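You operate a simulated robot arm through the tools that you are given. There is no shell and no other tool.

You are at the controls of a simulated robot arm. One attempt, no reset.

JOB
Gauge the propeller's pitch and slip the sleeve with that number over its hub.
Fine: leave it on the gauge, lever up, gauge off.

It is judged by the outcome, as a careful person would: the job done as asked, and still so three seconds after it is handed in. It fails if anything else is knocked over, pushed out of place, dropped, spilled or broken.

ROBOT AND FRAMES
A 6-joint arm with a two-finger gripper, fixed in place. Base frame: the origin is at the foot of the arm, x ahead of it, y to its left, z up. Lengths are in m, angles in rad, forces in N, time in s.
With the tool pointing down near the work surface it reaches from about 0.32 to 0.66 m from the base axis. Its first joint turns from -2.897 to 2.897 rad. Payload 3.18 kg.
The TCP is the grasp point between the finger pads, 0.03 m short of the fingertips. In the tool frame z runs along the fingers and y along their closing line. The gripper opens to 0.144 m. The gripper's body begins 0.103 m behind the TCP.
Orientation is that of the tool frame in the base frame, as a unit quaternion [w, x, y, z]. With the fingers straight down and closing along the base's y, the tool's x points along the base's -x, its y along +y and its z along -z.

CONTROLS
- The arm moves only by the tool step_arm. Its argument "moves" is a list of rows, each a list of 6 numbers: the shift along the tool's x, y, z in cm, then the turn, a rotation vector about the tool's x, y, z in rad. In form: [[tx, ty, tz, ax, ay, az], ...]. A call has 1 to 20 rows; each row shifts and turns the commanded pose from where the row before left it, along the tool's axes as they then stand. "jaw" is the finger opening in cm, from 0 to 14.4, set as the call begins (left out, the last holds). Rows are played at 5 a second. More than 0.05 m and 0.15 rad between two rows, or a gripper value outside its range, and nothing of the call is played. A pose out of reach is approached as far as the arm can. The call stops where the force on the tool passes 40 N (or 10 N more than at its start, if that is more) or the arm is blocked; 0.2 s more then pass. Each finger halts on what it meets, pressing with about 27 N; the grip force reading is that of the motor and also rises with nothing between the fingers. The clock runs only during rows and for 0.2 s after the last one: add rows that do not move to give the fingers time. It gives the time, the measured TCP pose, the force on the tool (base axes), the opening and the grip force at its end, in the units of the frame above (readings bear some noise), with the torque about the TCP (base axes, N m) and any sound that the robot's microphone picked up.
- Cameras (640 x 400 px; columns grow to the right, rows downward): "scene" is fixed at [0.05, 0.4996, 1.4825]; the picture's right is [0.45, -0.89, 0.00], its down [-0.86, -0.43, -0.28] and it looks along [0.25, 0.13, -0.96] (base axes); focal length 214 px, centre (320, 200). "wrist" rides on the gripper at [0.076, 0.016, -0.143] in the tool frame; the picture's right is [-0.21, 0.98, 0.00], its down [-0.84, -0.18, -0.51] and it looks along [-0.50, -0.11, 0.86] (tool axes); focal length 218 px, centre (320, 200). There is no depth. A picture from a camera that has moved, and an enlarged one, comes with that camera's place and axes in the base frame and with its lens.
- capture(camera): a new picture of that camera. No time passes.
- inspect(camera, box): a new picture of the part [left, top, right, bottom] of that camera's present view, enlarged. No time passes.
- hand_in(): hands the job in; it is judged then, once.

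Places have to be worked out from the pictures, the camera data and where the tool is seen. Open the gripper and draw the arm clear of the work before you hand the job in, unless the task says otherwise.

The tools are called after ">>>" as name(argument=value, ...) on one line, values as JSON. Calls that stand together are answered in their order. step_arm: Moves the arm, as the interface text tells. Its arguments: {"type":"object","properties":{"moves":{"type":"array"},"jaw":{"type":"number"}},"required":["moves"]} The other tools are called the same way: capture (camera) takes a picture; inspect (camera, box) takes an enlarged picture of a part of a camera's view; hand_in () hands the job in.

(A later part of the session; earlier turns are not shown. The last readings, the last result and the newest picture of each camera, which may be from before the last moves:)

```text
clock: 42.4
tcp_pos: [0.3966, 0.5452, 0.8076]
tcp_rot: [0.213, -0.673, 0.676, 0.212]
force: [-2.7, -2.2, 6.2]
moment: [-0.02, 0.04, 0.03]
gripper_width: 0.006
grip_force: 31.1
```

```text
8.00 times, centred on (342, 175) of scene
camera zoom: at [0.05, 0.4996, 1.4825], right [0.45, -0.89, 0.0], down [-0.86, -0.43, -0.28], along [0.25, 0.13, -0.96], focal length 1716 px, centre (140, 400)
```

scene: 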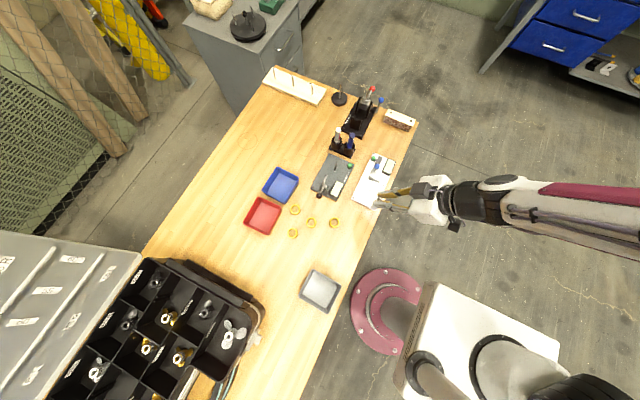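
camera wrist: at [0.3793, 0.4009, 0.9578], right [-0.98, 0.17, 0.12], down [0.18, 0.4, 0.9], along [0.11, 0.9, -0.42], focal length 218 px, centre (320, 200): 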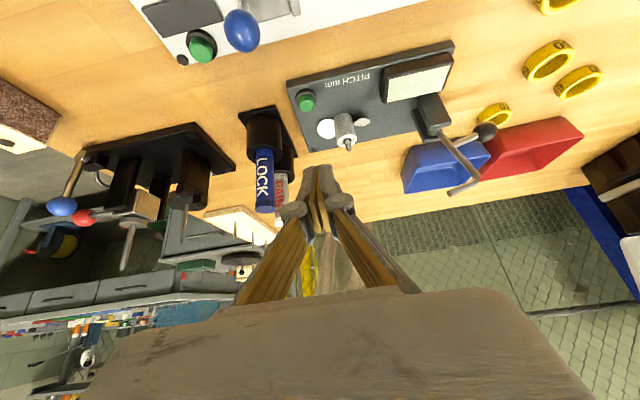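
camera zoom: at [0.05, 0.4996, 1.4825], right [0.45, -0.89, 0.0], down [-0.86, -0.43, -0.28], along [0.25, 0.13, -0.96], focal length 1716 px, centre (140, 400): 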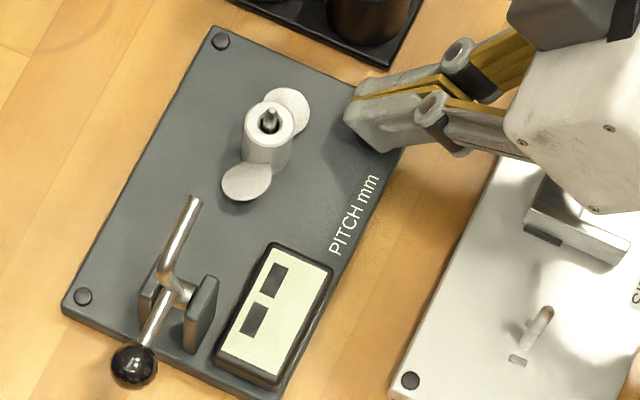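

A click was heard, and the display now shows two segments like "--", so the gauge is on. I'll raise the fingers off the button and look at the display.

>>> step_arm(moves=[[-0.86, 0, -1.22, 0, 0, 0], [-1.144, 0, -1.634, 0, 0, 0], [-1.144, 0, -1.634, 0, 0, 0], [-1.144, 0, -1.634, 0, 0, 0]])

>>> inspect(camera="scene", box=[318, 170, 350, 200])

>>> capture(camera="wrist")

```text
clock: 43.4
tcp_pos: [0.3958, 0.5446, 0.881]
tcp_rot: [0.213, -0.674, 0.675, 0.213]
force: [-0.2, 0.6, -0.3]
moment: [0.06, 0.01, -0.03]
gripper_width: 0.0
grip_force: 30.9
```

```text
13.33 times, centred on (334, 185) of scene
camera zoom: at [0.05, 0.4996, 1.4825], right [0.45, -0.89, 0.0], down [-0.86, -0.43, -0.28], along [0.25, 0.13, -0.96], focal length 2860 px, centre (133, 400)
```

zoom: 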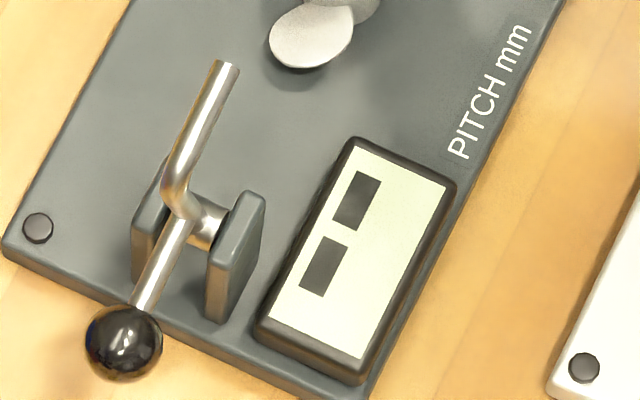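

```text
taken
camera wrist: at [0.3792, 0.3991, 0.955], right [-0.98, 0.17, 0.12], down [0.18, 0.4, 0.9], along [0.11, 0.9, -0.42], focal length 218 px, centre (320, 200)
```

wrist: 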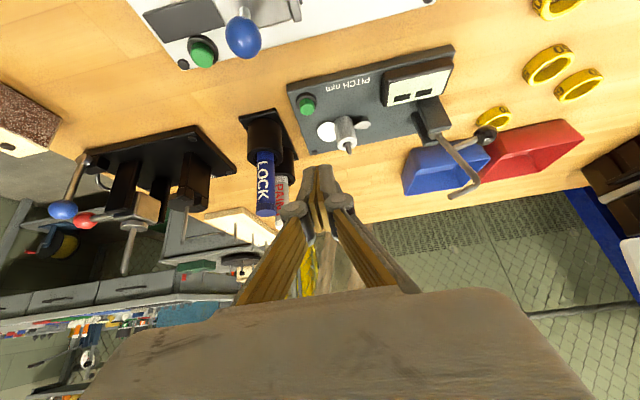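

The gauge is on and waits for a measurement. Next I'll study the lever geometry closely.

>>> inspect(camera="wrist", box=[380, 60, 510, 210])

>>> inspect(camera="wrist", box=[410, 95, 500, 155])

```text
2.67 times, centred on (445, 135) of wrist
camera zoom: at [0.3792, 0.3991, 0.955], right [-0.98, 0.17, 0.12], down [0.18, 0.4, 0.9], along [0.11, 0.9, -0.42], focal length 582 px, centre (-13, 373)
```

zoom: 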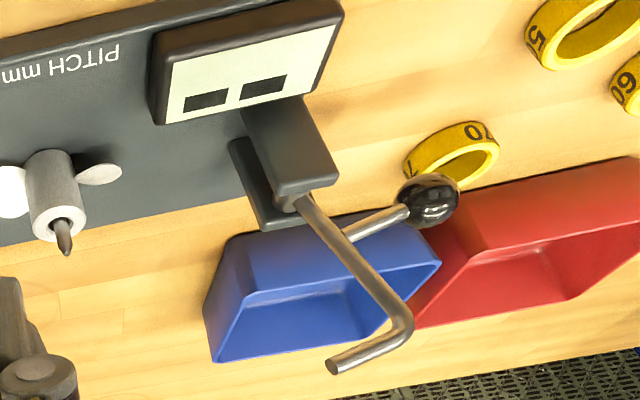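

```text
6.67 times, centred on (455, 125) of wrist
camera zoom: at [0.3792, 0.3991, 0.955], right [-0.98, 0.17, 0.12], down [0.18, 0.4, 0.9], along [0.11, 0.9, -0.42], focal length 1455 px, centre (-580, 700)
```

zoom: 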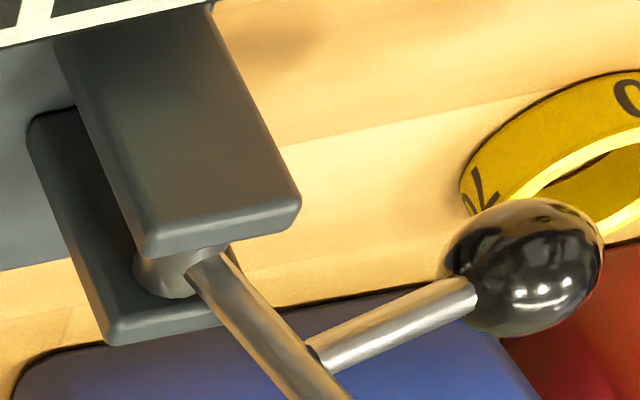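

The lever pivots at about (0.2765, z 0.816). The rod leans back with its bend at (0.258, 0.873), hook tip at (0.286, 0.885) and ball at (0.231, 0.828), all in the plane y≈0.597. I'll bring the closed fingers around to behind the rod, above the ball, and push it forward.

>>> step_arm(moves=[[0, 3.95, 0, 0, 0, 0], [0, 3.95, 0, 0, 0, 0], [0, 3.95, 0, 0, 0, 0], [0, 3.95, 0, 0, 0, 0]])

>>> capture(camera="wrist")

>>> inspect(camera="scene", box=[305, 160, 365, 210])

```text
clock: 44.4
tcp_pos: [0.2386, 0.5447, 0.8798]
tcp_rot: [0.212, -0.674, 0.675, 0.212]
force: [0.4, 0.9, 0.5]
moment: [-0.03, -0.01, -0.02]
gripper_width: 0.0001
grip_force: 30.7
```

```text
taken
camera wrist: at [0.2211, 0.3995, 0.9536], right [-0.98, 0.17, 0.12], down [0.18, 0.4, 0.9], along [0.11, 0.9, -0.42], focal length 218 px, centre (320, 200)
```

wrist: 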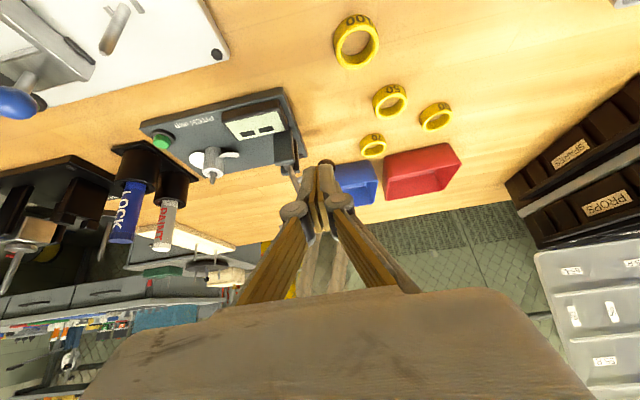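

```text
8.00 times, centred on (335, 185) of scene
camera zoom: at [0.05, 0.4996, 1.4825], right [0.45, -0.89, 0.0], down [-0.86, -0.43, -0.28], along [0.25, 0.13, -0.96], focal length 1716 px, centre (200, 320)
```

zoom: 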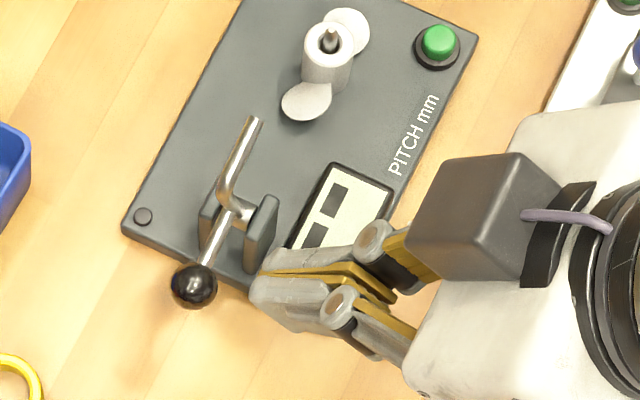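

>>> inspect(camera="wrist", box=[260, 130, 380, 230])

```text
4.00 times, centred on (320, 180) of wrist
camera zoom: at [0.2211, 0.3995, 0.9536], right [-0.98, 0.17, 0.12], down [0.18, 0.4, 0.9], along [0.11, 0.9, -0.42], focal length 873 px, centre (320, 280)
```

zoom: 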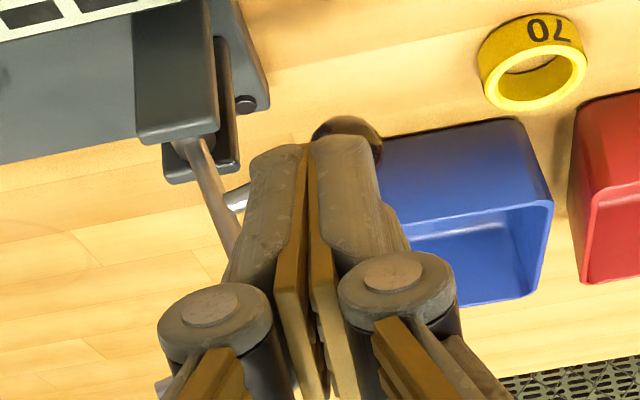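

The gap between the finger and rod would be tight, so I'll shift 6 mm further back first, then move in over the ball (+y) behind the rod.

>>> step_arm(moves=[[0, 0.6, -0.2, 0, 0, 0], [-1.22, 0, 0.86, 0, 0, 0], [-1.22, 0, 0.86, 0, 0, 0], [-1.22, 0, 0.86, 0, 0, 0]])

>>> inspect(camera="wrist", box=[260, 130, 380, 230])

>>> inspect(camera="scene", box=[305, 160, 365, 210])

```text
clock: 45.4
tcp_pos: [0.232, 0.5896, 0.8818]
tcp_rot: [0.212, -0.673, 0.676, 0.212]
force: [0.6, -0.6, -0.1]
moment: [-0.03, 0.04, 0.0]
gripper_width: 0.0
grip_force: 30.7
```

```text
4.00 times, centred on (320, 180) of wrist
camera zoom: at [0.2149, 0.443, 0.9561], right [-0.98, 0.17, 0.12], down [0.18, 0.4, 0.9], along [0.11, 0.9, -0.42], focal length 873 px, centre (320, 280)
```

zoom: 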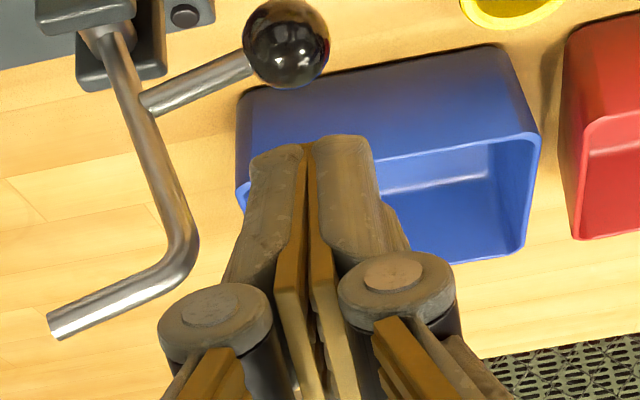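

```text
8.00 times, centred on (335, 185) of scene
camera zoom: at [0.05, 0.4996, 1.4825], right [0.45, -0.89, 0.0], down [-0.86, -0.43, -0.28], along [0.25, 0.13, -0.96], focal length 1716 px, centre (200, 320)
```

zoom: 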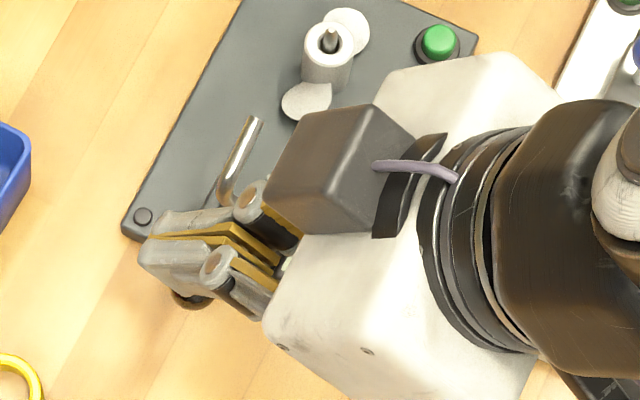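

The fingers sit behind the rod with about 11 mm of gap. I'll raise 9 mm, so that the push stays above the ball stem, and push forward in 5 mm steps.

>>> step_arm(moves=[[-0.515, 0, -0.735, 0, 0, 0], [0, -0.5, 0, 0, 0, 0], [0, -0.5, 0, 0, 0, 0], [0, -0.5, 0, 0, 0, 0], [0, -0.5, 0, 0, 0, 0], [0, -0.5, 0, 0, 0, 0], [0, -0.5, 0, 0, 0, 0]])

>>> inspect(camera="wrist", box=[240, 100, 380, 230])

```text
clock: 47.0
tcp_pos: [0.2623, 0.5884, 0.8916]
tcp_rot: [0.213, -0.674, 0.674, 0.213]
force: [-0.9, -1.0, -0.1]
moment: [-0.02, -0.01, -0.03]
gripper_width: 0.0
grip_force: 30.6
```

```text
3.08 times, centred on (310, 165) of wrist
camera zoom: at [0.2452, 0.4429, 0.9654], right [-0.98, 0.17, 0.12], down [0.18, 0.4, 0.9], along [0.11, 0.9, -0.42], focal length 672 px, centre (351, 308)
```

zoom: 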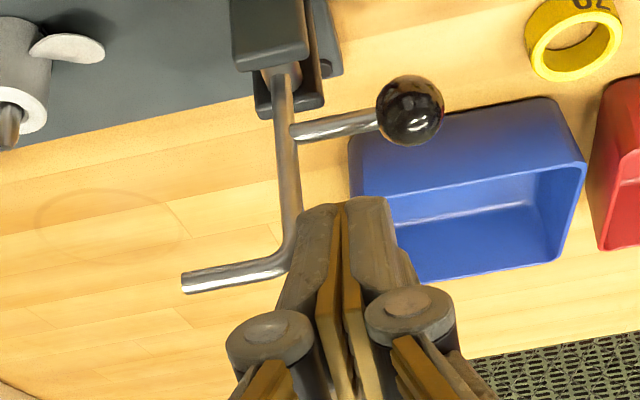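

The rod is moving with light force. Continuing to push forward.

>>> step_arm(moves=[[0, -0.5, 0, 0, 0, 0], [0, -0.5, 0, 0, 0, 0], [0, -0.5, 0, 0, 0, 0], [0, -0.5, 0, 0, 0, 0]])

>>> inspect(camera="wrist", box=[240, 100, 380, 230])

```text
clock: 48.0
tcp_pos: [0.2844, 0.5887, 0.892]
tcp_rot: [0.212, -0.674, 0.675, 0.213]
force: [0.0, 0.2, 0.0]
moment: [0.0, 0.02, -0.04]
gripper_width: 0.0002
grip_force: 30.9
```

```text
3.08 times, centred on (310, 165) of wrist
camera zoom: at [0.2654, 0.4429, 0.9657], right [-0.98, 0.17, 0.12], down [0.18, 0.4, 0.9], along [0.11, 0.9, -0.42], focal length 672 px, centre (351, 308)
```

zoom: 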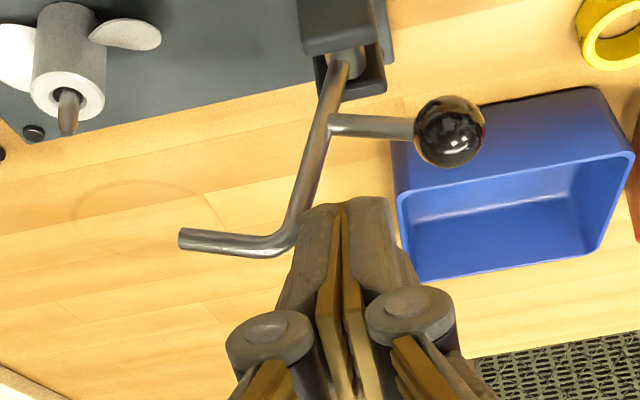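

The rod is now leaning forward at about 68° and stays where pushed. I'll keep following the arc, moving forward and down.

>>> step_arm(moves=[[0.057, -0.63, 0.082, 0, 0, 0], [0.057, -0.63, 0.082, 0, 0, 0], [0.286, -0.5, 0.409, 0, 0, 0], [0.286, -0.5, 0.409, 0, 0, 0]])

>>> inspect(camera="wrist", box=[240, 100, 380, 230])

```text
clock: 49.0
tcp_pos: [0.3045, 0.5882, 0.88]
tcp_rot: [-0.211, 0.674, -0.674, -0.213]
force: [-0.3, 0.8, -0.9]
moment: [0.0, 0.03, -0.03]
gripper_width: 0.0
grip_force: 30.6
```

```text
3.08 times, centred on (310, 165) of wrist
camera zoom: at [0.2876, 0.4432, 0.9533], right [-0.98, 0.17, 0.12], down [0.18, 0.4, 0.9], along [0.11, 0.9, -0.42], focal length 672 px, centre (351, 308)
```

zoom: 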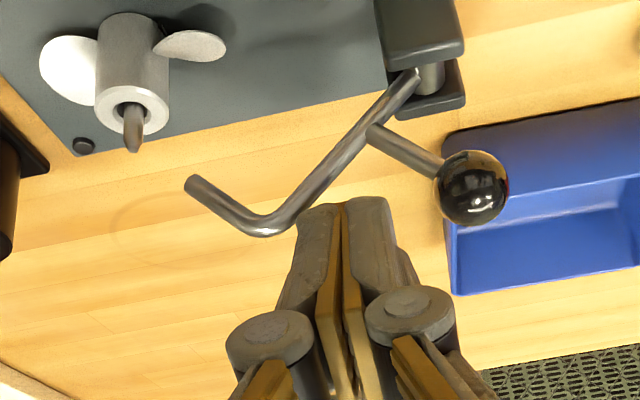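

>>> step_arm(moves=[[0.355, -0.53, 0.507, 0, 0, 0], [0.355, -0.53, 0.507, 0, 0, 0]])

>>> inspect(camera="wrist", box=[240, 100, 380, 230])

>>> inspect(camera="scene", box=[305, 160, 365, 210])

```text
clock: 49.6
tcp_pos: [0.3156, 0.5886, 0.8683]
tcp_rot: [0.212, -0.673, 0.676, 0.213]
force: [0.4, -0.3, -0.1]
moment: [0.0, -0.02, 0.0]
gripper_width: 0.0
grip_force: 30.7
```

```text
3.08 times, centred on (310, 165) of wrist
camera zoom: at [0.2981, 0.4428, 0.9411], right [-0.98, 0.17, 0.12], down [0.18, 0.4, 0.9], along [0.11, 0.9, -0.42], focal length 672 px, centre (351, 308)
```

zoom: 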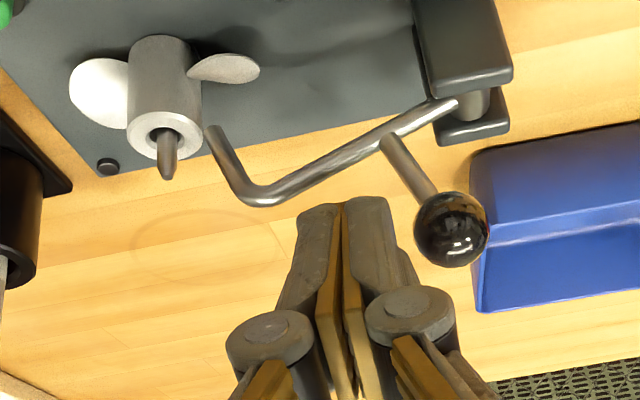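

```text
8.00 times, centred on (335, 185) of scene
camera zoom: at [0.05, 0.4996, 1.4825], right [0.45, -0.89, 0.0], down [-0.86, -0.43, -0.28], along [0.25, 0.13, -0.96], focal length 1716 px, centre (200, 320)
```

zoom: 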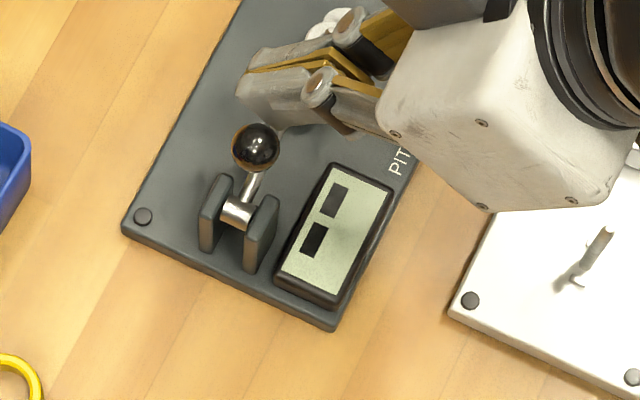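

The rod is at about 13°, with the hook nearly on the blade. I'll shift forward to clear the ball, then press the rod gently down from above.

>>> step_arm(moves=[[0, -0.72, 0, 0, 0, 0], [0, -0.72, 0, 0, 0, 0], [0.229, 0, 0.327, 0, 0, 0], [0.229, 0, 0.327, 0, 0, 0]])

>>> inspect(camera="wrist", box=[240, 100, 380, 230])

>>> inspect(camera="scene", box=[318, 170, 350, 200])

```text
clock: 50.6
tcp_pos: [0.3299, 0.588, 0.8601]
tcp_rot: [0.213, -0.674, 0.675, 0.212]
force: [1.1, -0.8, 0.1]
moment: [-0.02, -0.02, -0.01]
gripper_width: 0.0001
grip_force: 31.0
```

```text
3.08 times, centred on (310, 165) of wrist
camera zoom: at [0.3125, 0.4428, 0.9334], right [-0.98, 0.17, 0.12], down [0.18, 0.4, 0.9], along [0.11, 0.9, -0.42], focal length 672 px, centre (351, 308)
```

zoom: 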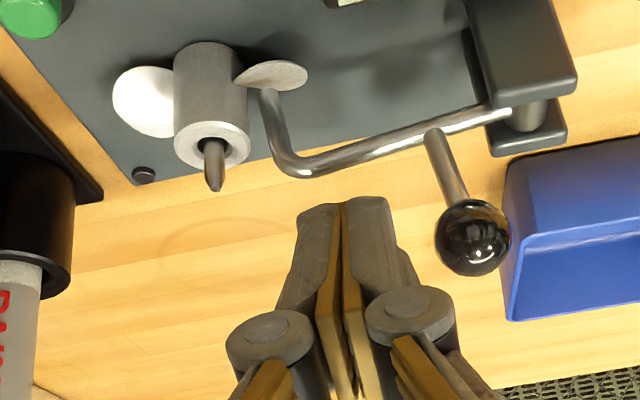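

```text
13.33 times, centred on (334, 185) of scene
camera zoom: at [0.05, 0.4996, 1.4825], right [0.45, -0.89, 0.0], down [-0.86, -0.43, -0.28], along [0.25, 0.13, -0.96], focal length 2860 px, centre (133, 400)
```

zoom: 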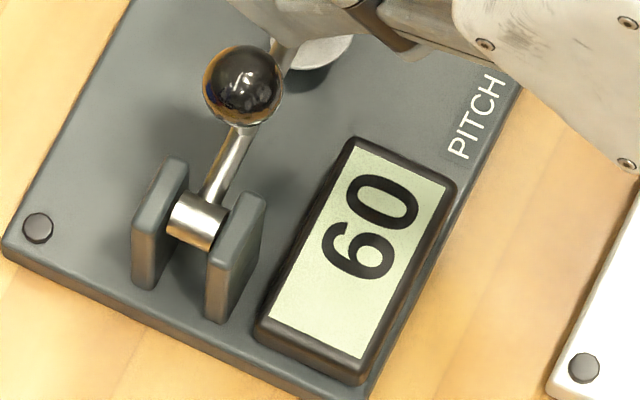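

The hook dropped onto the blade and the display now shows a number, "60" or possibly "90". I'll zoom in to read it with its orientation.

>>> inspect(camera="scene", box=[327, 178, 343, 200])

>>> inspect(camera="scene", box=[275, 190, 350, 245])

```text
16.00 times, centred on (335, 189) of scene
camera zoom: at [0.05, 0.4996, 1.4825], right [0.45, -0.89, 0.0], down [-0.86, -0.43, -0.28], along [0.25, 0.13, -0.96], focal length 3432 px, centre (80, 376)
```

zoom: 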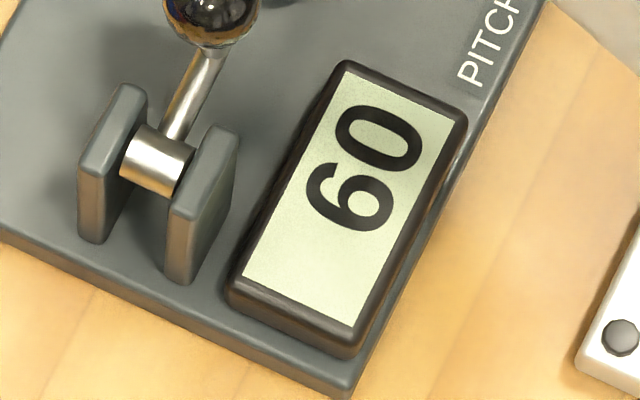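

```text
7.27 times, centred on (312, 218) of scene
camera zoom: at [0.05, 0.4996, 1.4825], right [0.45, -0.89, 0.0], down [-0.86, -0.43, -0.28], along [0.25, 0.13, -0.96], focal length 1560 px, centre (374, 73)
```

zoom: 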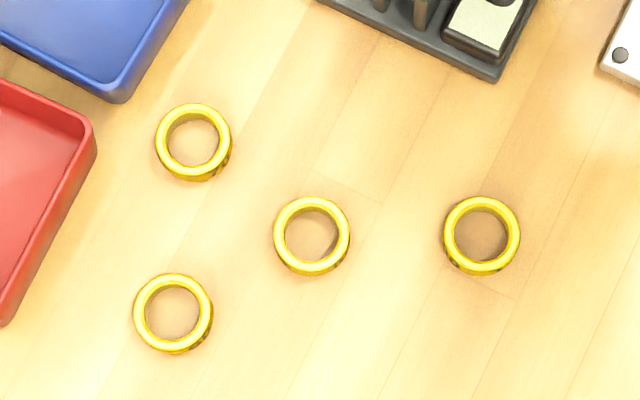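

The reading is 60: it follows the same reading direction as the "PITCH mm" label, and the bowl is at the bottom. A 60 sleeve exists. Now I'll raise the lever by pushing the ball back (−x) with the finger, which is already between the ball and the rod.

>>> step_arm(moves=[[-0.097, 0.46, -0.139, 0, 0, 0], [-0.097, 0.46, -0.139, 0, 0, 0], [-0.097, 0.46, -0.139, 0, 0, 0], [-0.097, 0.46, -0.139, 0, 0, 0], [-0.097, 0.46, -0.139, 0, 0, 0]])

>>> inspect(camera="wrist", box=[240, 100, 380, 230])

```text
clock: 51.8
tcp_pos: [0.3076, 0.5893, 0.868]
tcp_rot: [0.212, -0.674, 0.675, 0.212]
force: [0.6, 0.8, -0.2]
moment: [-0.02, -0.02, 0.02]
gripper_width: 0.0
grip_force: 30.7
```

```text
3.08 times, centred on (310, 165) of wrist
camera zoom: at [0.2898, 0.4432, 0.9417], right [-0.98, 0.17, 0.12], down [0.18, 0.4, 0.9], along [0.11, 0.9, -0.42], focal length 672 px, centre (351, 308)
```

zoom: 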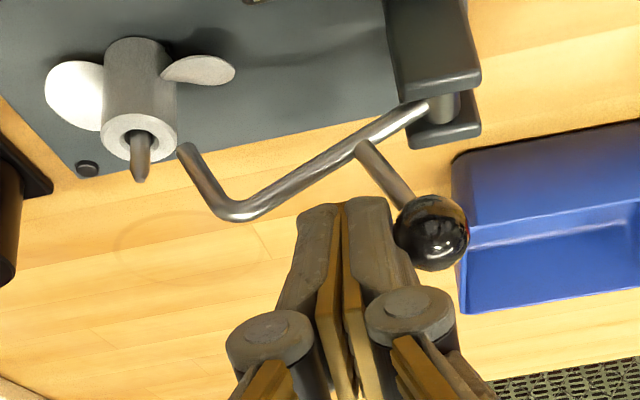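

The ball is moving back and the rod is lifting. Continuing along the arc.

>>> step_arm(moves=[[-0.206, 0.44, -0.294, 0, 0, 0], [-0.206, 0.44, -0.294, 0, 0, 0], [-0.206, 0.44, -0.294, 0, 0, 0], [-0.206, 0.44, -0.294, 0, 0, 0]])

>>> inspect(camera="wrist", box=[240, 100, 380, 230])

```text
clock: 52.8
tcp_pos: [0.2893, 0.5898, 0.8831]
tcp_rot: [0.213, -0.673, 0.676, 0.212]
force: [0.4, -0.2, 0.2]
moment: [-0.03, 0.02, -0.01]
gripper_width: 0.0
grip_force: 30.6
```

```text
3.08 times, centred on (310, 165) of wrist
camera zoom: at [0.2718, 0.4434, 0.9563], right [-0.98, 0.17, 0.12], down [0.18, 0.4, 0.9], along [0.11, 0.9, -0.42], focal length 672 px, centre (351, 308)
```

zoom: 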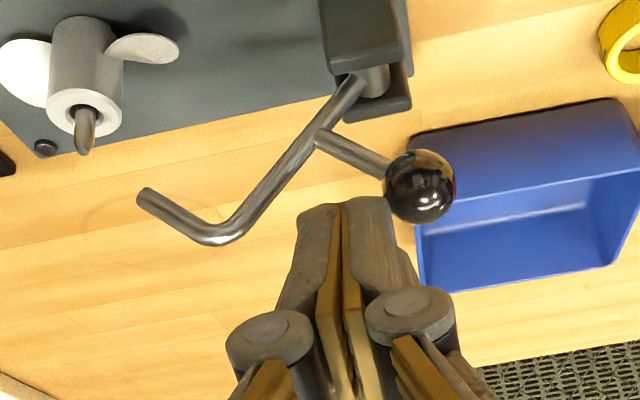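

>>> step_arm(moves=[[0, 0.4, 0, 0, 0, 0], [0, 0.4, 0, 0, 0, 0], [0, 0.4, 0, 0, 0, 0], [0, 0.4, 0, 0, 0, 0]])

>>> inspect(camera="wrist", box=[240, 100, 380, 230])

```text
clock: 53.8
tcp_pos: [0.273, 0.5901, 0.8809]
tcp_rot: [0.213, -0.674, 0.675, 0.212]
force: [-0.2, 0.5, 1.3]
moment: [0.01, 0.0, -0.01]
gripper_width: 0.0001
grip_force: 30.6
```

```text
3.08 times, centred on (310, 165) of wrist
camera zoom: at [0.2558, 0.443, 0.9562], right [-0.98, 0.17, 0.12], down [0.18, 0.4, 0.9], along [0.11, 0.9, -0.42], focal length 672 px, centre (351, 308)
```

zoom: 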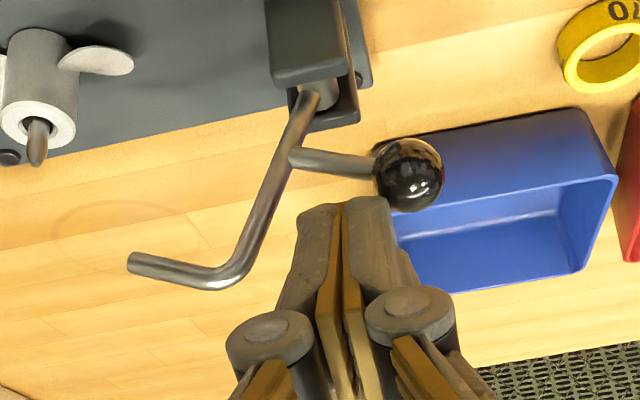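

>>> step_arm(moves=[[0, 0.4, 0, 0, 0, 0], [0, 0.4, 0, 0, 0, 0], [0, 0.4, 0, 0, 0, 0]])

>>> inspect(camera="wrist", box=[240, 100, 380, 230])

```text
clock: 54.6
tcp_pos: [0.2622, 0.5888, 0.8813]
tcp_rot: [0.213, -0.674, 0.675, 0.212]
force: [-0.3, -0.3, -0.7]
moment: [0.02, -0.02, 0.0]
gripper_width: 0.0
grip_force: 30.6
```

```text
3.08 times, centred on (310, 165) of wrist
camera zoom: at [0.2441, 0.4434, 0.9564], right [-0.98, 0.17, 0.12], down [0.18, 0.4, 0.9], along [0.11, 0.9, -0.42], focal length 672 px, centre (351, 308)
```

zoom: 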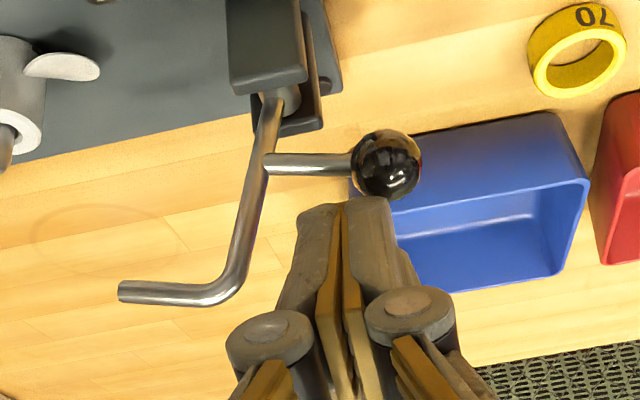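

>>> step_arm(moves=[[0, 0.4, 0, 0, 0, 0], [0, 0.4, 0, 0, 0, 0], [0, 0.4, 0, 0, 0, 0], [0, 0.4, 0, 0, 0, 0]])

>>> inspect(camera="wrist", box=[240, 100, 380, 230])

```text
clock: 55.6
tcp_pos: [0.2444, 0.5884, 0.8823]
tcp_rot: [0.213, -0.673, 0.676, 0.211]
force: [-0.7, -0.6, 1.0]
moment: [0.0, 0.01, -0.02]
gripper_width: 0.0
grip_force: 31.1
```

```text
3.08 times, centred on (310, 165) of wrist
camera zoom: at [0.2282, 0.4431, 0.9561], right [-0.98, 0.17, 0.12], down [0.18, 0.4, 0.9], along [0.11, 0.9, -0.42], focal length 672 px, centre (351, 308)
```

zoom: 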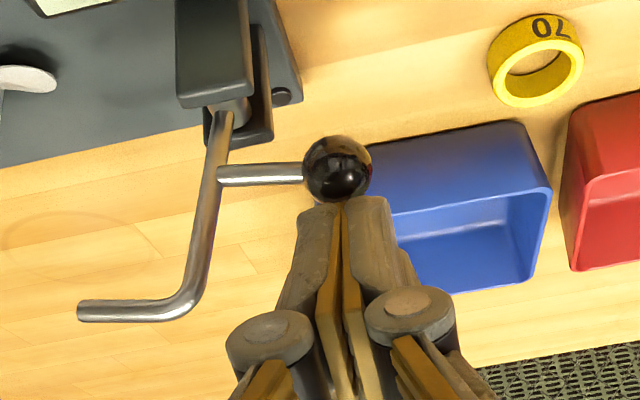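

The ball is right below the fingertips now. I'll press it down and slightly back until the lever reaches its stop.

>>> step_arm(moves=[[0.114, 0.12, 0.163, 0, 0, 0], [0.114, 0.12, 0.163, 0, 0, 0], [0.114, 0.12, 0.163, 0, 0, 0], [0.114, 0.12, 0.163, 0, 0, 0], [0.114, 0.12, 0.163, 0, 0, 0]])

>>> inspect(camera="wrist", box=[240, 100, 380, 230])

```text
clock: 56.8
tcp_pos: [0.2392, 0.59, 0.8716]
tcp_rot: [0.212, -0.673, 0.675, 0.213]
force: [-0.4, -0.1, -0.5]
moment: [0.0, 0.04, 0.03]
gripper_width: 0.0001
grip_force: 30.7
```

```text
3.08 times, centred on (310, 165) of wrist
camera zoom: at [0.2218, 0.4436, 0.9463], right [-0.98, 0.17, 0.12], down [0.18, 0.4, 0.9], along [0.11, 0.9, -0.42], focal length 672 px, centre (351, 308)
```

zoom: 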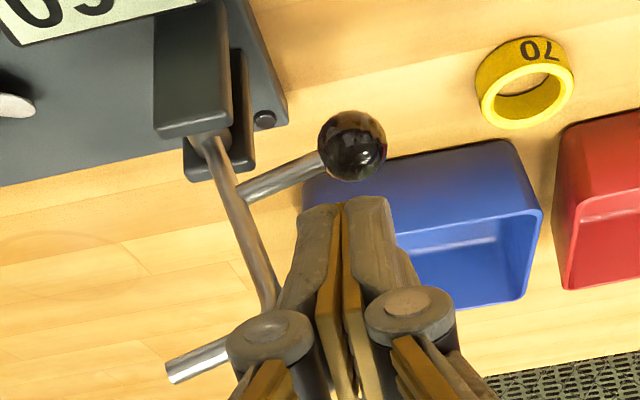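

The lever has dropped back to its original raised position. I'll withdraw the fingers toward −y and check the lever and display from the scene camera.

>>> step_arm(moves=[[0, 0.3, 0, 0, 0, 0], [2.04, 0, -1.43, 0, 0, 0], [2.04, 0, -1.43, 0, 0, 0], [-0.57, 0, -0.82, 0, 0, 0]])

>>> inspect(camera="scene", box=[300, 145, 370, 205])

>>> capture(camera="wrist")

```text
clock: 57.8
tcp_pos: [0.2358, 0.5384, 0.8827]
tcp_rot: [0.213, -0.674, 0.675, 0.212]
force: [-0.5, 0.4, 0.1]
moment: [0.01, 0.02, 0.0]
gripper_width: 0.0001
grip_force: 31.1
```

```text
6.67 times, centred on (335, 175) of scene
camera zoom: at [0.05, 0.4996, 1.4825], right [0.45, -0.89, 0.0], down [-0.86, -0.43, -0.28], along [0.25, 0.13, -0.96], focal length 1430 px, centre (220, 367)
```

zoom: 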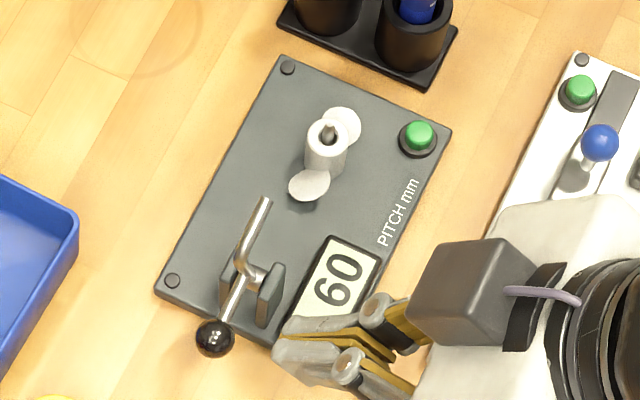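

```text
taken
camera wrist: at [0.2186, 0.3931, 0.9566], right [-0.98, 0.17, 0.12], down [0.18, 0.4, 0.9], along [0.11, 0.9, -0.42], focal length 218 px, centre (320, 200)
```

wrist: 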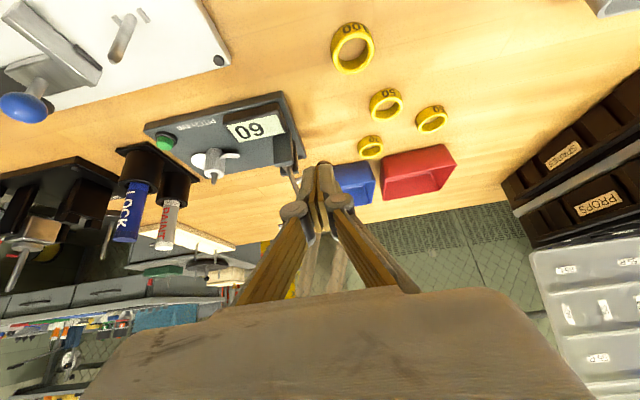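

The lever is up again and the display holds 60. Now a closer look at the sleeves' numbers from here.

>>> inspect(camera="wrist", box=[320, 10, 400, 80])

>>> inspect(camera="wrist", box=[355, 80, 455, 165])

>>> inspect(camera="wrist", box=[412, 98, 452, 138])

```text
5.71 times, centred on (360, 45) of wrist
camera zoom: at [0.2186, 0.3931, 0.9566], right [-0.98, 0.17, 0.12], down [0.18, 0.4, 0.9], along [0.11, 0.9, -0.42], focal length 1247 px, centre (91, 1086)
```

zoom: 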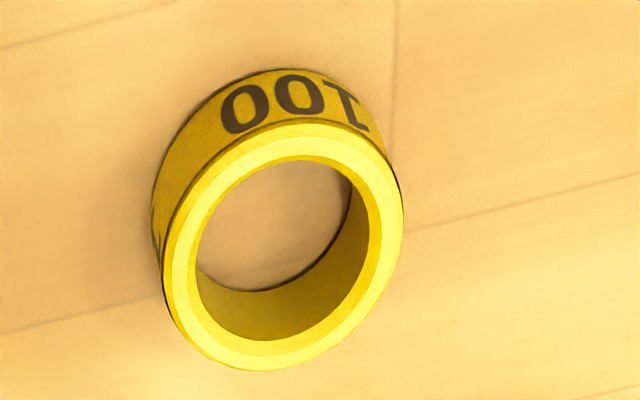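

```text
4.71 times, centred on (405, 122) of wrist
camera zoom: at [0.2186, 0.3931, 0.9566], right [-0.98, 0.17, 0.12], down [0.18, 0.4, 0.9], along [0.11, 0.9, -0.42], focal length 1027 px, centre (-80, 565)
```

zoom: 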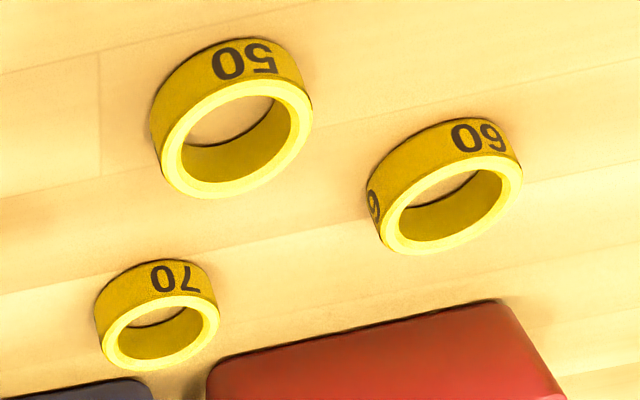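

```text
10.00 times, centred on (432, 118) of wrist
camera zoom: at [0.2186, 0.3931, 0.9566], right [-0.98, 0.17, 0.12], down [0.18, 0.4, 0.9], along [0.11, 0.9, -0.42], focal length 2183 px, centre (-800, 1020)
```

zoom: 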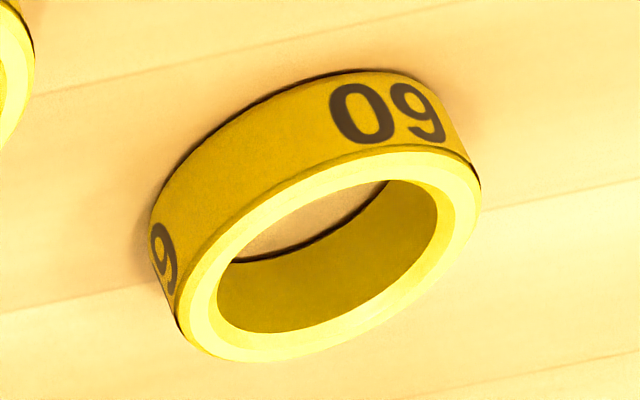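

The "60" reads upright as 60, as the others appear equally inverted, so that sleeve at about (0.0935, 0.6245) is the right one. First I'll switch the gauge off: back over the green button.

>>> step_arm(moves=[[-0.14, -4.03, 0.1, 0, 0, 0], [-0.14, -4.03, 0.1, 0, 0, 0], [-0.14, -4.03, 0.1, 0, 0, 0], [-0.14, -4.02, 0.1, 0, 0, 0], [1.144, 0, 1.634, 0, 0, 0], [1.144, 0, 1.634, 0, 0, 0], [0.744, 0, 1.06, 0, 0, 0]])

>>> inspect(camera="wrist", box=[290, 120, 350, 200])

```text
clock: 59.4
tcp_pos: [0.3976, 0.5455, 0.8294]
tcp_rot: [0.212, -0.674, 0.675, 0.212]
force: [0.9, 0.3, -0.3]
moment: [-0.01, 0.01, -0.02]
gripper_width: 0.0
grip_force: 30.2
```

```text
5.00 times, centred on (320, 160) of wrist
camera zoom: at [0.3796, 0.3998, 0.9037], right [-0.98, 0.17, 0.12], down [0.18, 0.4, 0.9], along [0.11, 0.9, -0.42], focal length 1091 px, centre (320, 400)
```

zoom: 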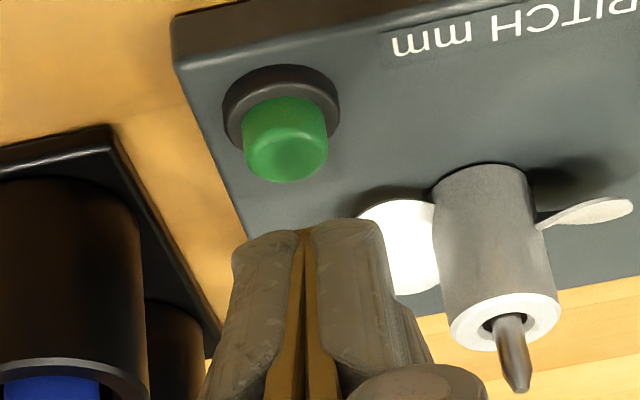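

>>> step_arm(moves=[[0.343, 0, 0.49, 0, 0, 0], [0.343, 0, 0.49, 0, 0, 0], [0.286, 0, 0.41, 0, 0, 0], [0, 0, 0, 0, 0, 0]])

>>> step_arm(moves=[[0.057, 0, 0.082, 0, 0, 0], [0.057, 0, 0.082, 0, 0, 0]])

>>> inspect(camera="scene", box=[320, 150, 365, 200])

```text
clock: 60.4
tcp_pos: [0.3959, 0.5454, 0.8129]
tcp_rot: [0.213, -0.674, 0.675, 0.212]
force: [-0.5, 0.4, 0.7]
moment: [0.01, -0.02, 0.01]
gripper_width: 0.0002
grip_force: 30.6
```

```text
clock: 61.0
tcp_pos: [0.3979, 0.5457, 0.8116]
tcp_rot: [0.213, -0.673, 0.676, 0.212]
force: [0.2, 0.3, 0.3]
moment: [0.03, 0.03, 0.04]
gripper_width: 0.0001
grip_force: 31.1
```

```text
8.00 times, centred on (342, 175) of scene
camera zoom: at [0.05, 0.4996, 1.4825], right [0.45, -0.89, 0.0], down [-0.86, -0.43, -0.28], along [0.25, 0.13, -0.96], focal length 1716 px, centre (140, 400)
```

zoom: 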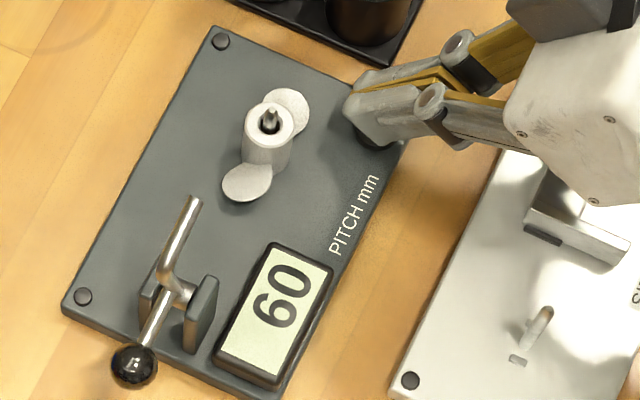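

>>> step_arm(moves=[[0.057, 0, 0.082, 0, 0, 0], [0.057, 0, 0.082, 0, 0, 0]])

>>> inspect(camera="scene", box=[320, 150, 365, 200])

```text
clock: 61.6
tcp_pos: [0.3984, 0.5468, 0.8101]
tcp_rot: [0.213, -0.673, 0.675, 0.212]
force: [0.8, 0.3, 2.7]
moment: [-0.04, -0.01, 0.02]
gripper_width: 0.0064
grip_force: 31.3
heard: click
```

```text
8.00 times, centred on (342, 175) of scene
camera zoom: at [0.05, 0.4996, 1.4825], right [0.45, -0.89, 0.0], down [-0.86, -0.43, -0.28], along [0.25, 0.13, -0.96], focal length 1716 px, centre (140, 400)
```

zoom: 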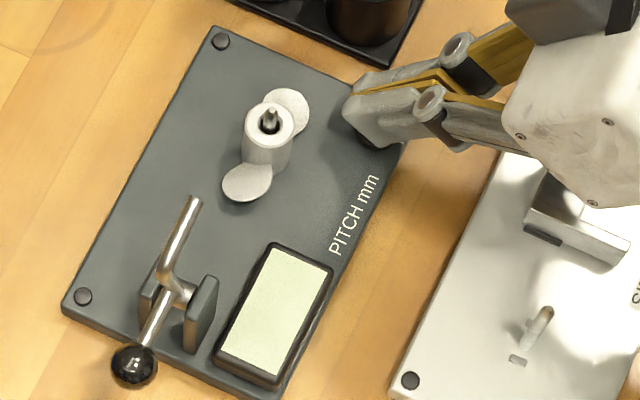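

A click, and the display is blank, so the gauge is off. I'll raise the gripper and travel along y≈0.545, clear of the lever, to the sleeve area.

>>> step_arm(moves=[[-0.572, 0, -0.817, 0, 0, 0], [-1.144, 0, -1.634, 0, 0, 0], [-1.144, 0, -1.634, 0, 0, 0], [-1.144, 0, -1.634, 0, 0, 0], [0, 4.3, 0, 0, 0, 0], [0, 4.3, 0, 0, 0, 0], [0, 4.3, 0, 0, 0, 0], [0, 4.3, 0, 0, 0, 0]])

>>> step_arm(moves=[[0, 4.4, 0, 0, 0, 0], [0, 4.4, 0, 0, 0, 0], [0, 4.4, 0, 0, 0, 0], [0, 0, 0, 0, 0, 0]], jaw=6)

>>> capture(camera="wrist")

>>> capture(camera="scene")

```text
clock: 63.4
tcp_pos: [0.2264, 0.5468, 0.8776]
tcp_rot: [0.212, -0.674, 0.675, 0.213]
force: [0.4, -1.2, -0.2]
moment: [0.02, 0.06, 0.01]
gripper_width: 0.0
grip_force: 31.0
```

```text
clock: 64.4
tcp_pos: [0.0929, 0.5459, 0.8797]
tcp_rot: [0.212, -0.674, 0.675, 0.211]
force: [0.7, 0.3, -0.2]
moment: [0.0, -0.01, 0.0]
gripper_width: 0.06
grip_force: 0.0
```

```text
taken
camera wrist: at [0.0756, 0.4002, 0.9535], right [-0.98, 0.17, 0.12], down [0.18, 0.4, 0.9], along [0.11, 0.9, -0.42], focal length 218 px, centre (320, 200)
```

wrist: 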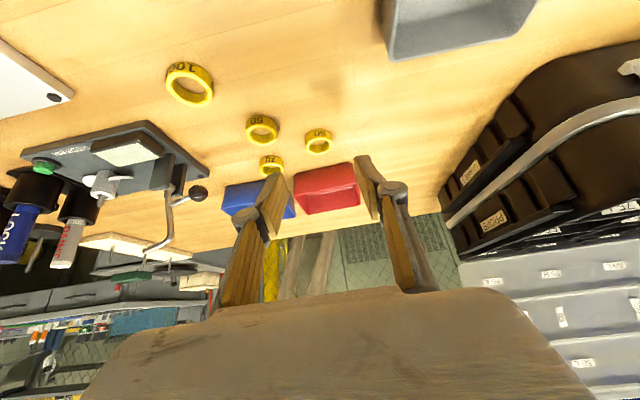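

```text
taken
```

scene: 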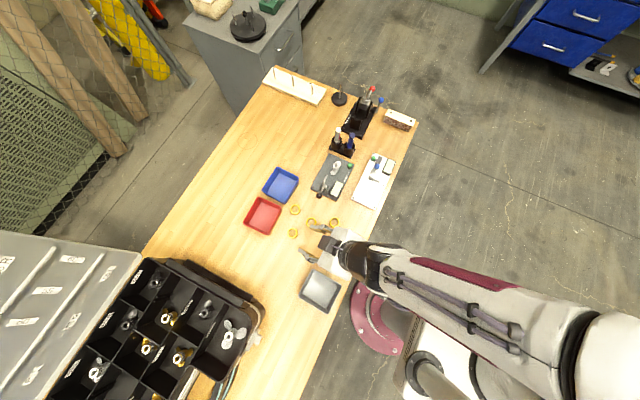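

>>> inspect(camera="wrist", box=[240, 100, 350, 180])

>>> inspect(camera="wrist", box=[298, 120, 340, 160])

```text
5.00 times, centred on (295, 140) of wrist
camera zoom: at [0.0756, 0.4002, 0.9535], right [-0.98, 0.17, 0.12], down [0.18, 0.4, 0.9], along [0.11, 0.9, -0.42], focal length 1091 px, centre (445, 500)
```

zoom: 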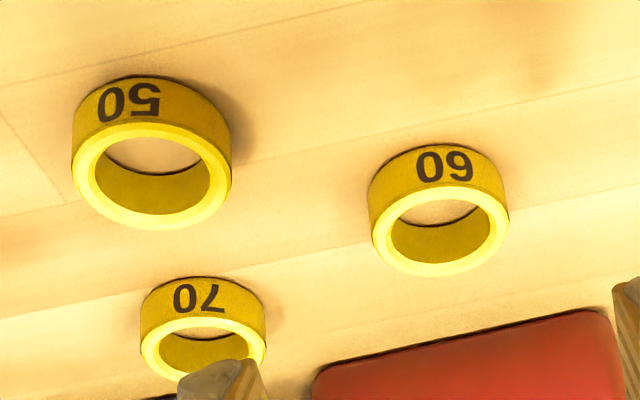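

```text
10.00 times, centred on (319, 140) of wrist
camera zoom: at [0.0756, 0.4002, 0.9535], right [-0.98, 0.17, 0.12], down [0.18, 0.4, 0.9], along [0.11, 0.9, -0.42], focal length 2183 px, centre (330, 800)
```

zoom: 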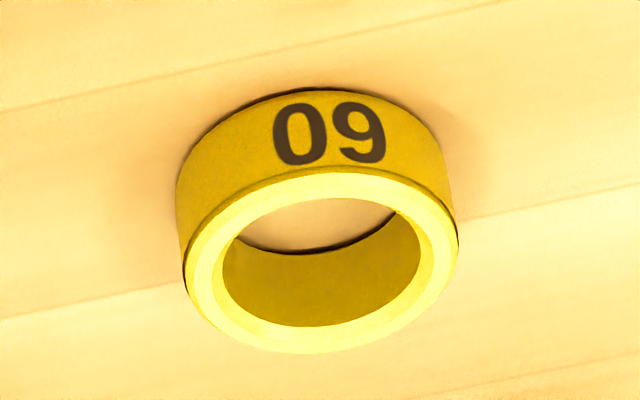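

The sleeve top centre triangulates to (0.094, 0.623, 0.776). Its outer diameter is about 36 mm, bore about 25 mm and height about 13 mm. I'll move to hover over it with the jaws at 6 cm.

>>> step_arm(moves=[[-1.36, -0.06, 4.0, 0, 0, 0], [-1.36, -0.05, 4.0, 0, 0, 0], [0, 0, 0, 0, 0, 0]])

>>> inspect(camera="wrist", box=[260, 110, 380, 200])

>>> inspect(camera="scene", box=[270, 200, 350, 260])

```text
clock: 65.2
tcp_pos: [0.0952, 0.6146, 0.8293]
tcp_rot: [0.213, -0.674, 0.675, 0.213]
force: [0.4, 0.0, 0.0]
moment: [-0.01, 0.04, 0.0]
gripper_width: 0.0601
grip_force: 0.0
```

```text
4.44 times, centred on (320, 155) of wrist
camera zoom: at [0.0776, 0.4692, 0.9037], right [-0.98, 0.17, 0.12], down [0.18, 0.4, 0.9], along [0.11, 0.9, -0.42], focal length 970 px, centre (320, 400)
```

zoom: 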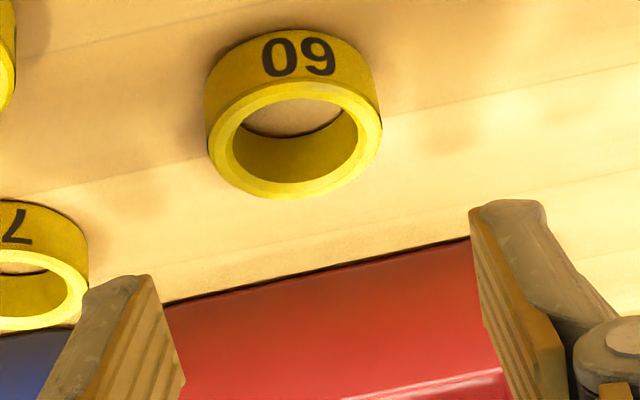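

```text
6.67 times, centred on (310, 230) of scene
camera zoom: at [0.05, 0.4996, 1.4825], right [0.45, -0.89, 0.0], down [-0.86, -0.43, -0.28], along [0.25, 0.13, -0.96], focal length 1430 px, centre (387, 0)
```

zoom: 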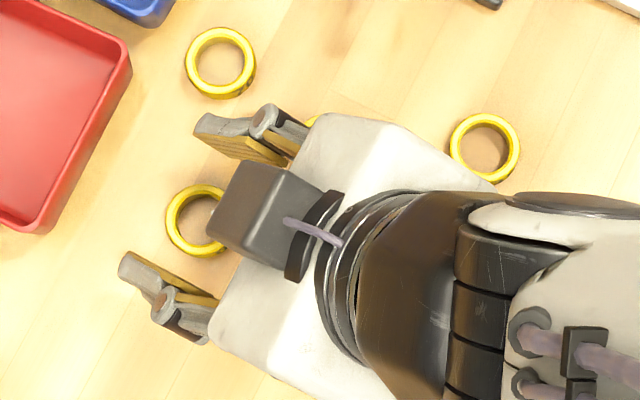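

The sleeve is centred laterally. I'll descend 33 mm so the fingertips come to about 2–3 mm above the table on either side of it.

>>> step_arm(moves=[[0.65, 0, 0.926, 0, 0, 0], [0.65, 0, 0.926, 0, 0, 0], [0.572, 0, 0.817, 0, 0, 0], [0, 0, 0, 0, 0, 0]])

>>> inspect(camera="wrist", box=[260, 130, 380, 220])

```text
clock: 66.2
tcp_pos: [0.0941, 0.6152, 0.7963]
tcp_rot: [0.213, -0.674, 0.675, 0.213]
force: [-0.1, -0.6, -0.6]
moment: [0.01, 0.0, 0.01]
gripper_width: 0.0599
grip_force: 0.1
```

```text
4.44 times, centred on (320, 175) of wrist
camera zoom: at [0.0765, 0.4687, 0.8698], right [-0.98, 0.17, 0.12], down [0.18, 0.4, 0.9], along [0.11, 0.9, -0.42], focal length 970 px, centre (320, 311)
```

zoom: 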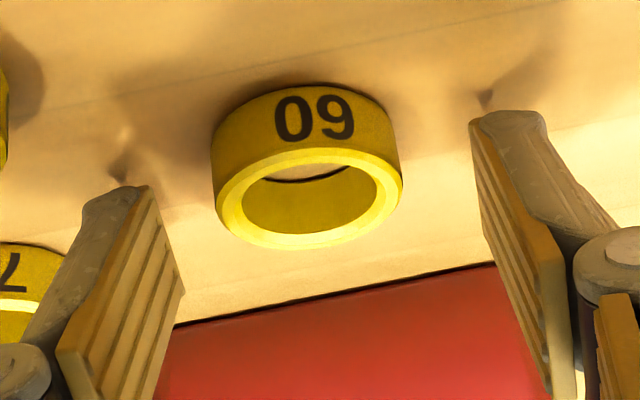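

The sleeve is well placed between the fingers. I'll nudge 2.5 mm forward and 1.4 mm sideways, then close on it.

>>> step_arm(moves=[[-0.17, -0.14, 0.18, 0, 0, 0], [0, 0, 0, 0, 0, 0]])

>>> step_arm(moves=[[0, 0, 0, 0, 0, 0], [0, 0, 0, 0, 0, 0], [0, 0, 0, 0, 0, 0], [0, 0, 0, 0, 0, 0]], jaw=2.5)

>>> inspect(camera="wrist", box=[260, 130, 380, 220])

```text
clock: 66.8
tcp_pos: [0.0953, 0.6164, 0.7953]
tcp_rot: [0.213, -0.673, 0.676, 0.213]
force: [-0.8, 0.3, 0.7]
moment: [0.02, 0.0, 0.01]
gripper_width: 0.06
grip_force: 0.2
```

```text
clock: 67.8
tcp_pos: [0.0957, 0.6164, 0.7955]
tcp_rot: [0.212, -0.674, 0.675, 0.213]
force: [-0.4, 0.8, -0.5]
moment: [-0.03, 0.0, -0.01]
gripper_width: 0.0337
grip_force: 26.8
```

```text
4.44 times, centred on (320, 175) of wrist
camera zoom: at [0.0779, 0.471, 0.8693], right [-0.98, 0.17, 0.12], down [0.18, 0.4, 0.9], along [0.11, 0.9, -0.42], focal length 970 px, centre (320, 311)
```

zoom: 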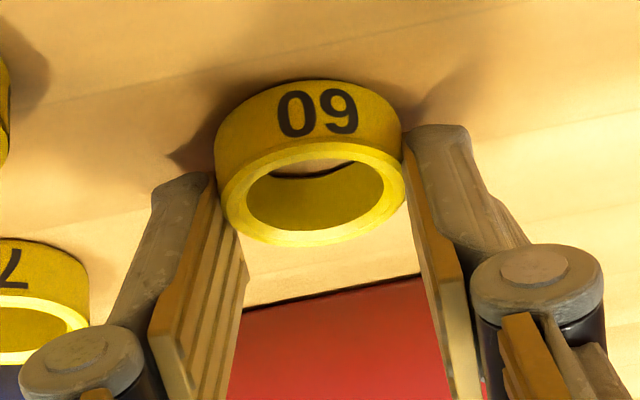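

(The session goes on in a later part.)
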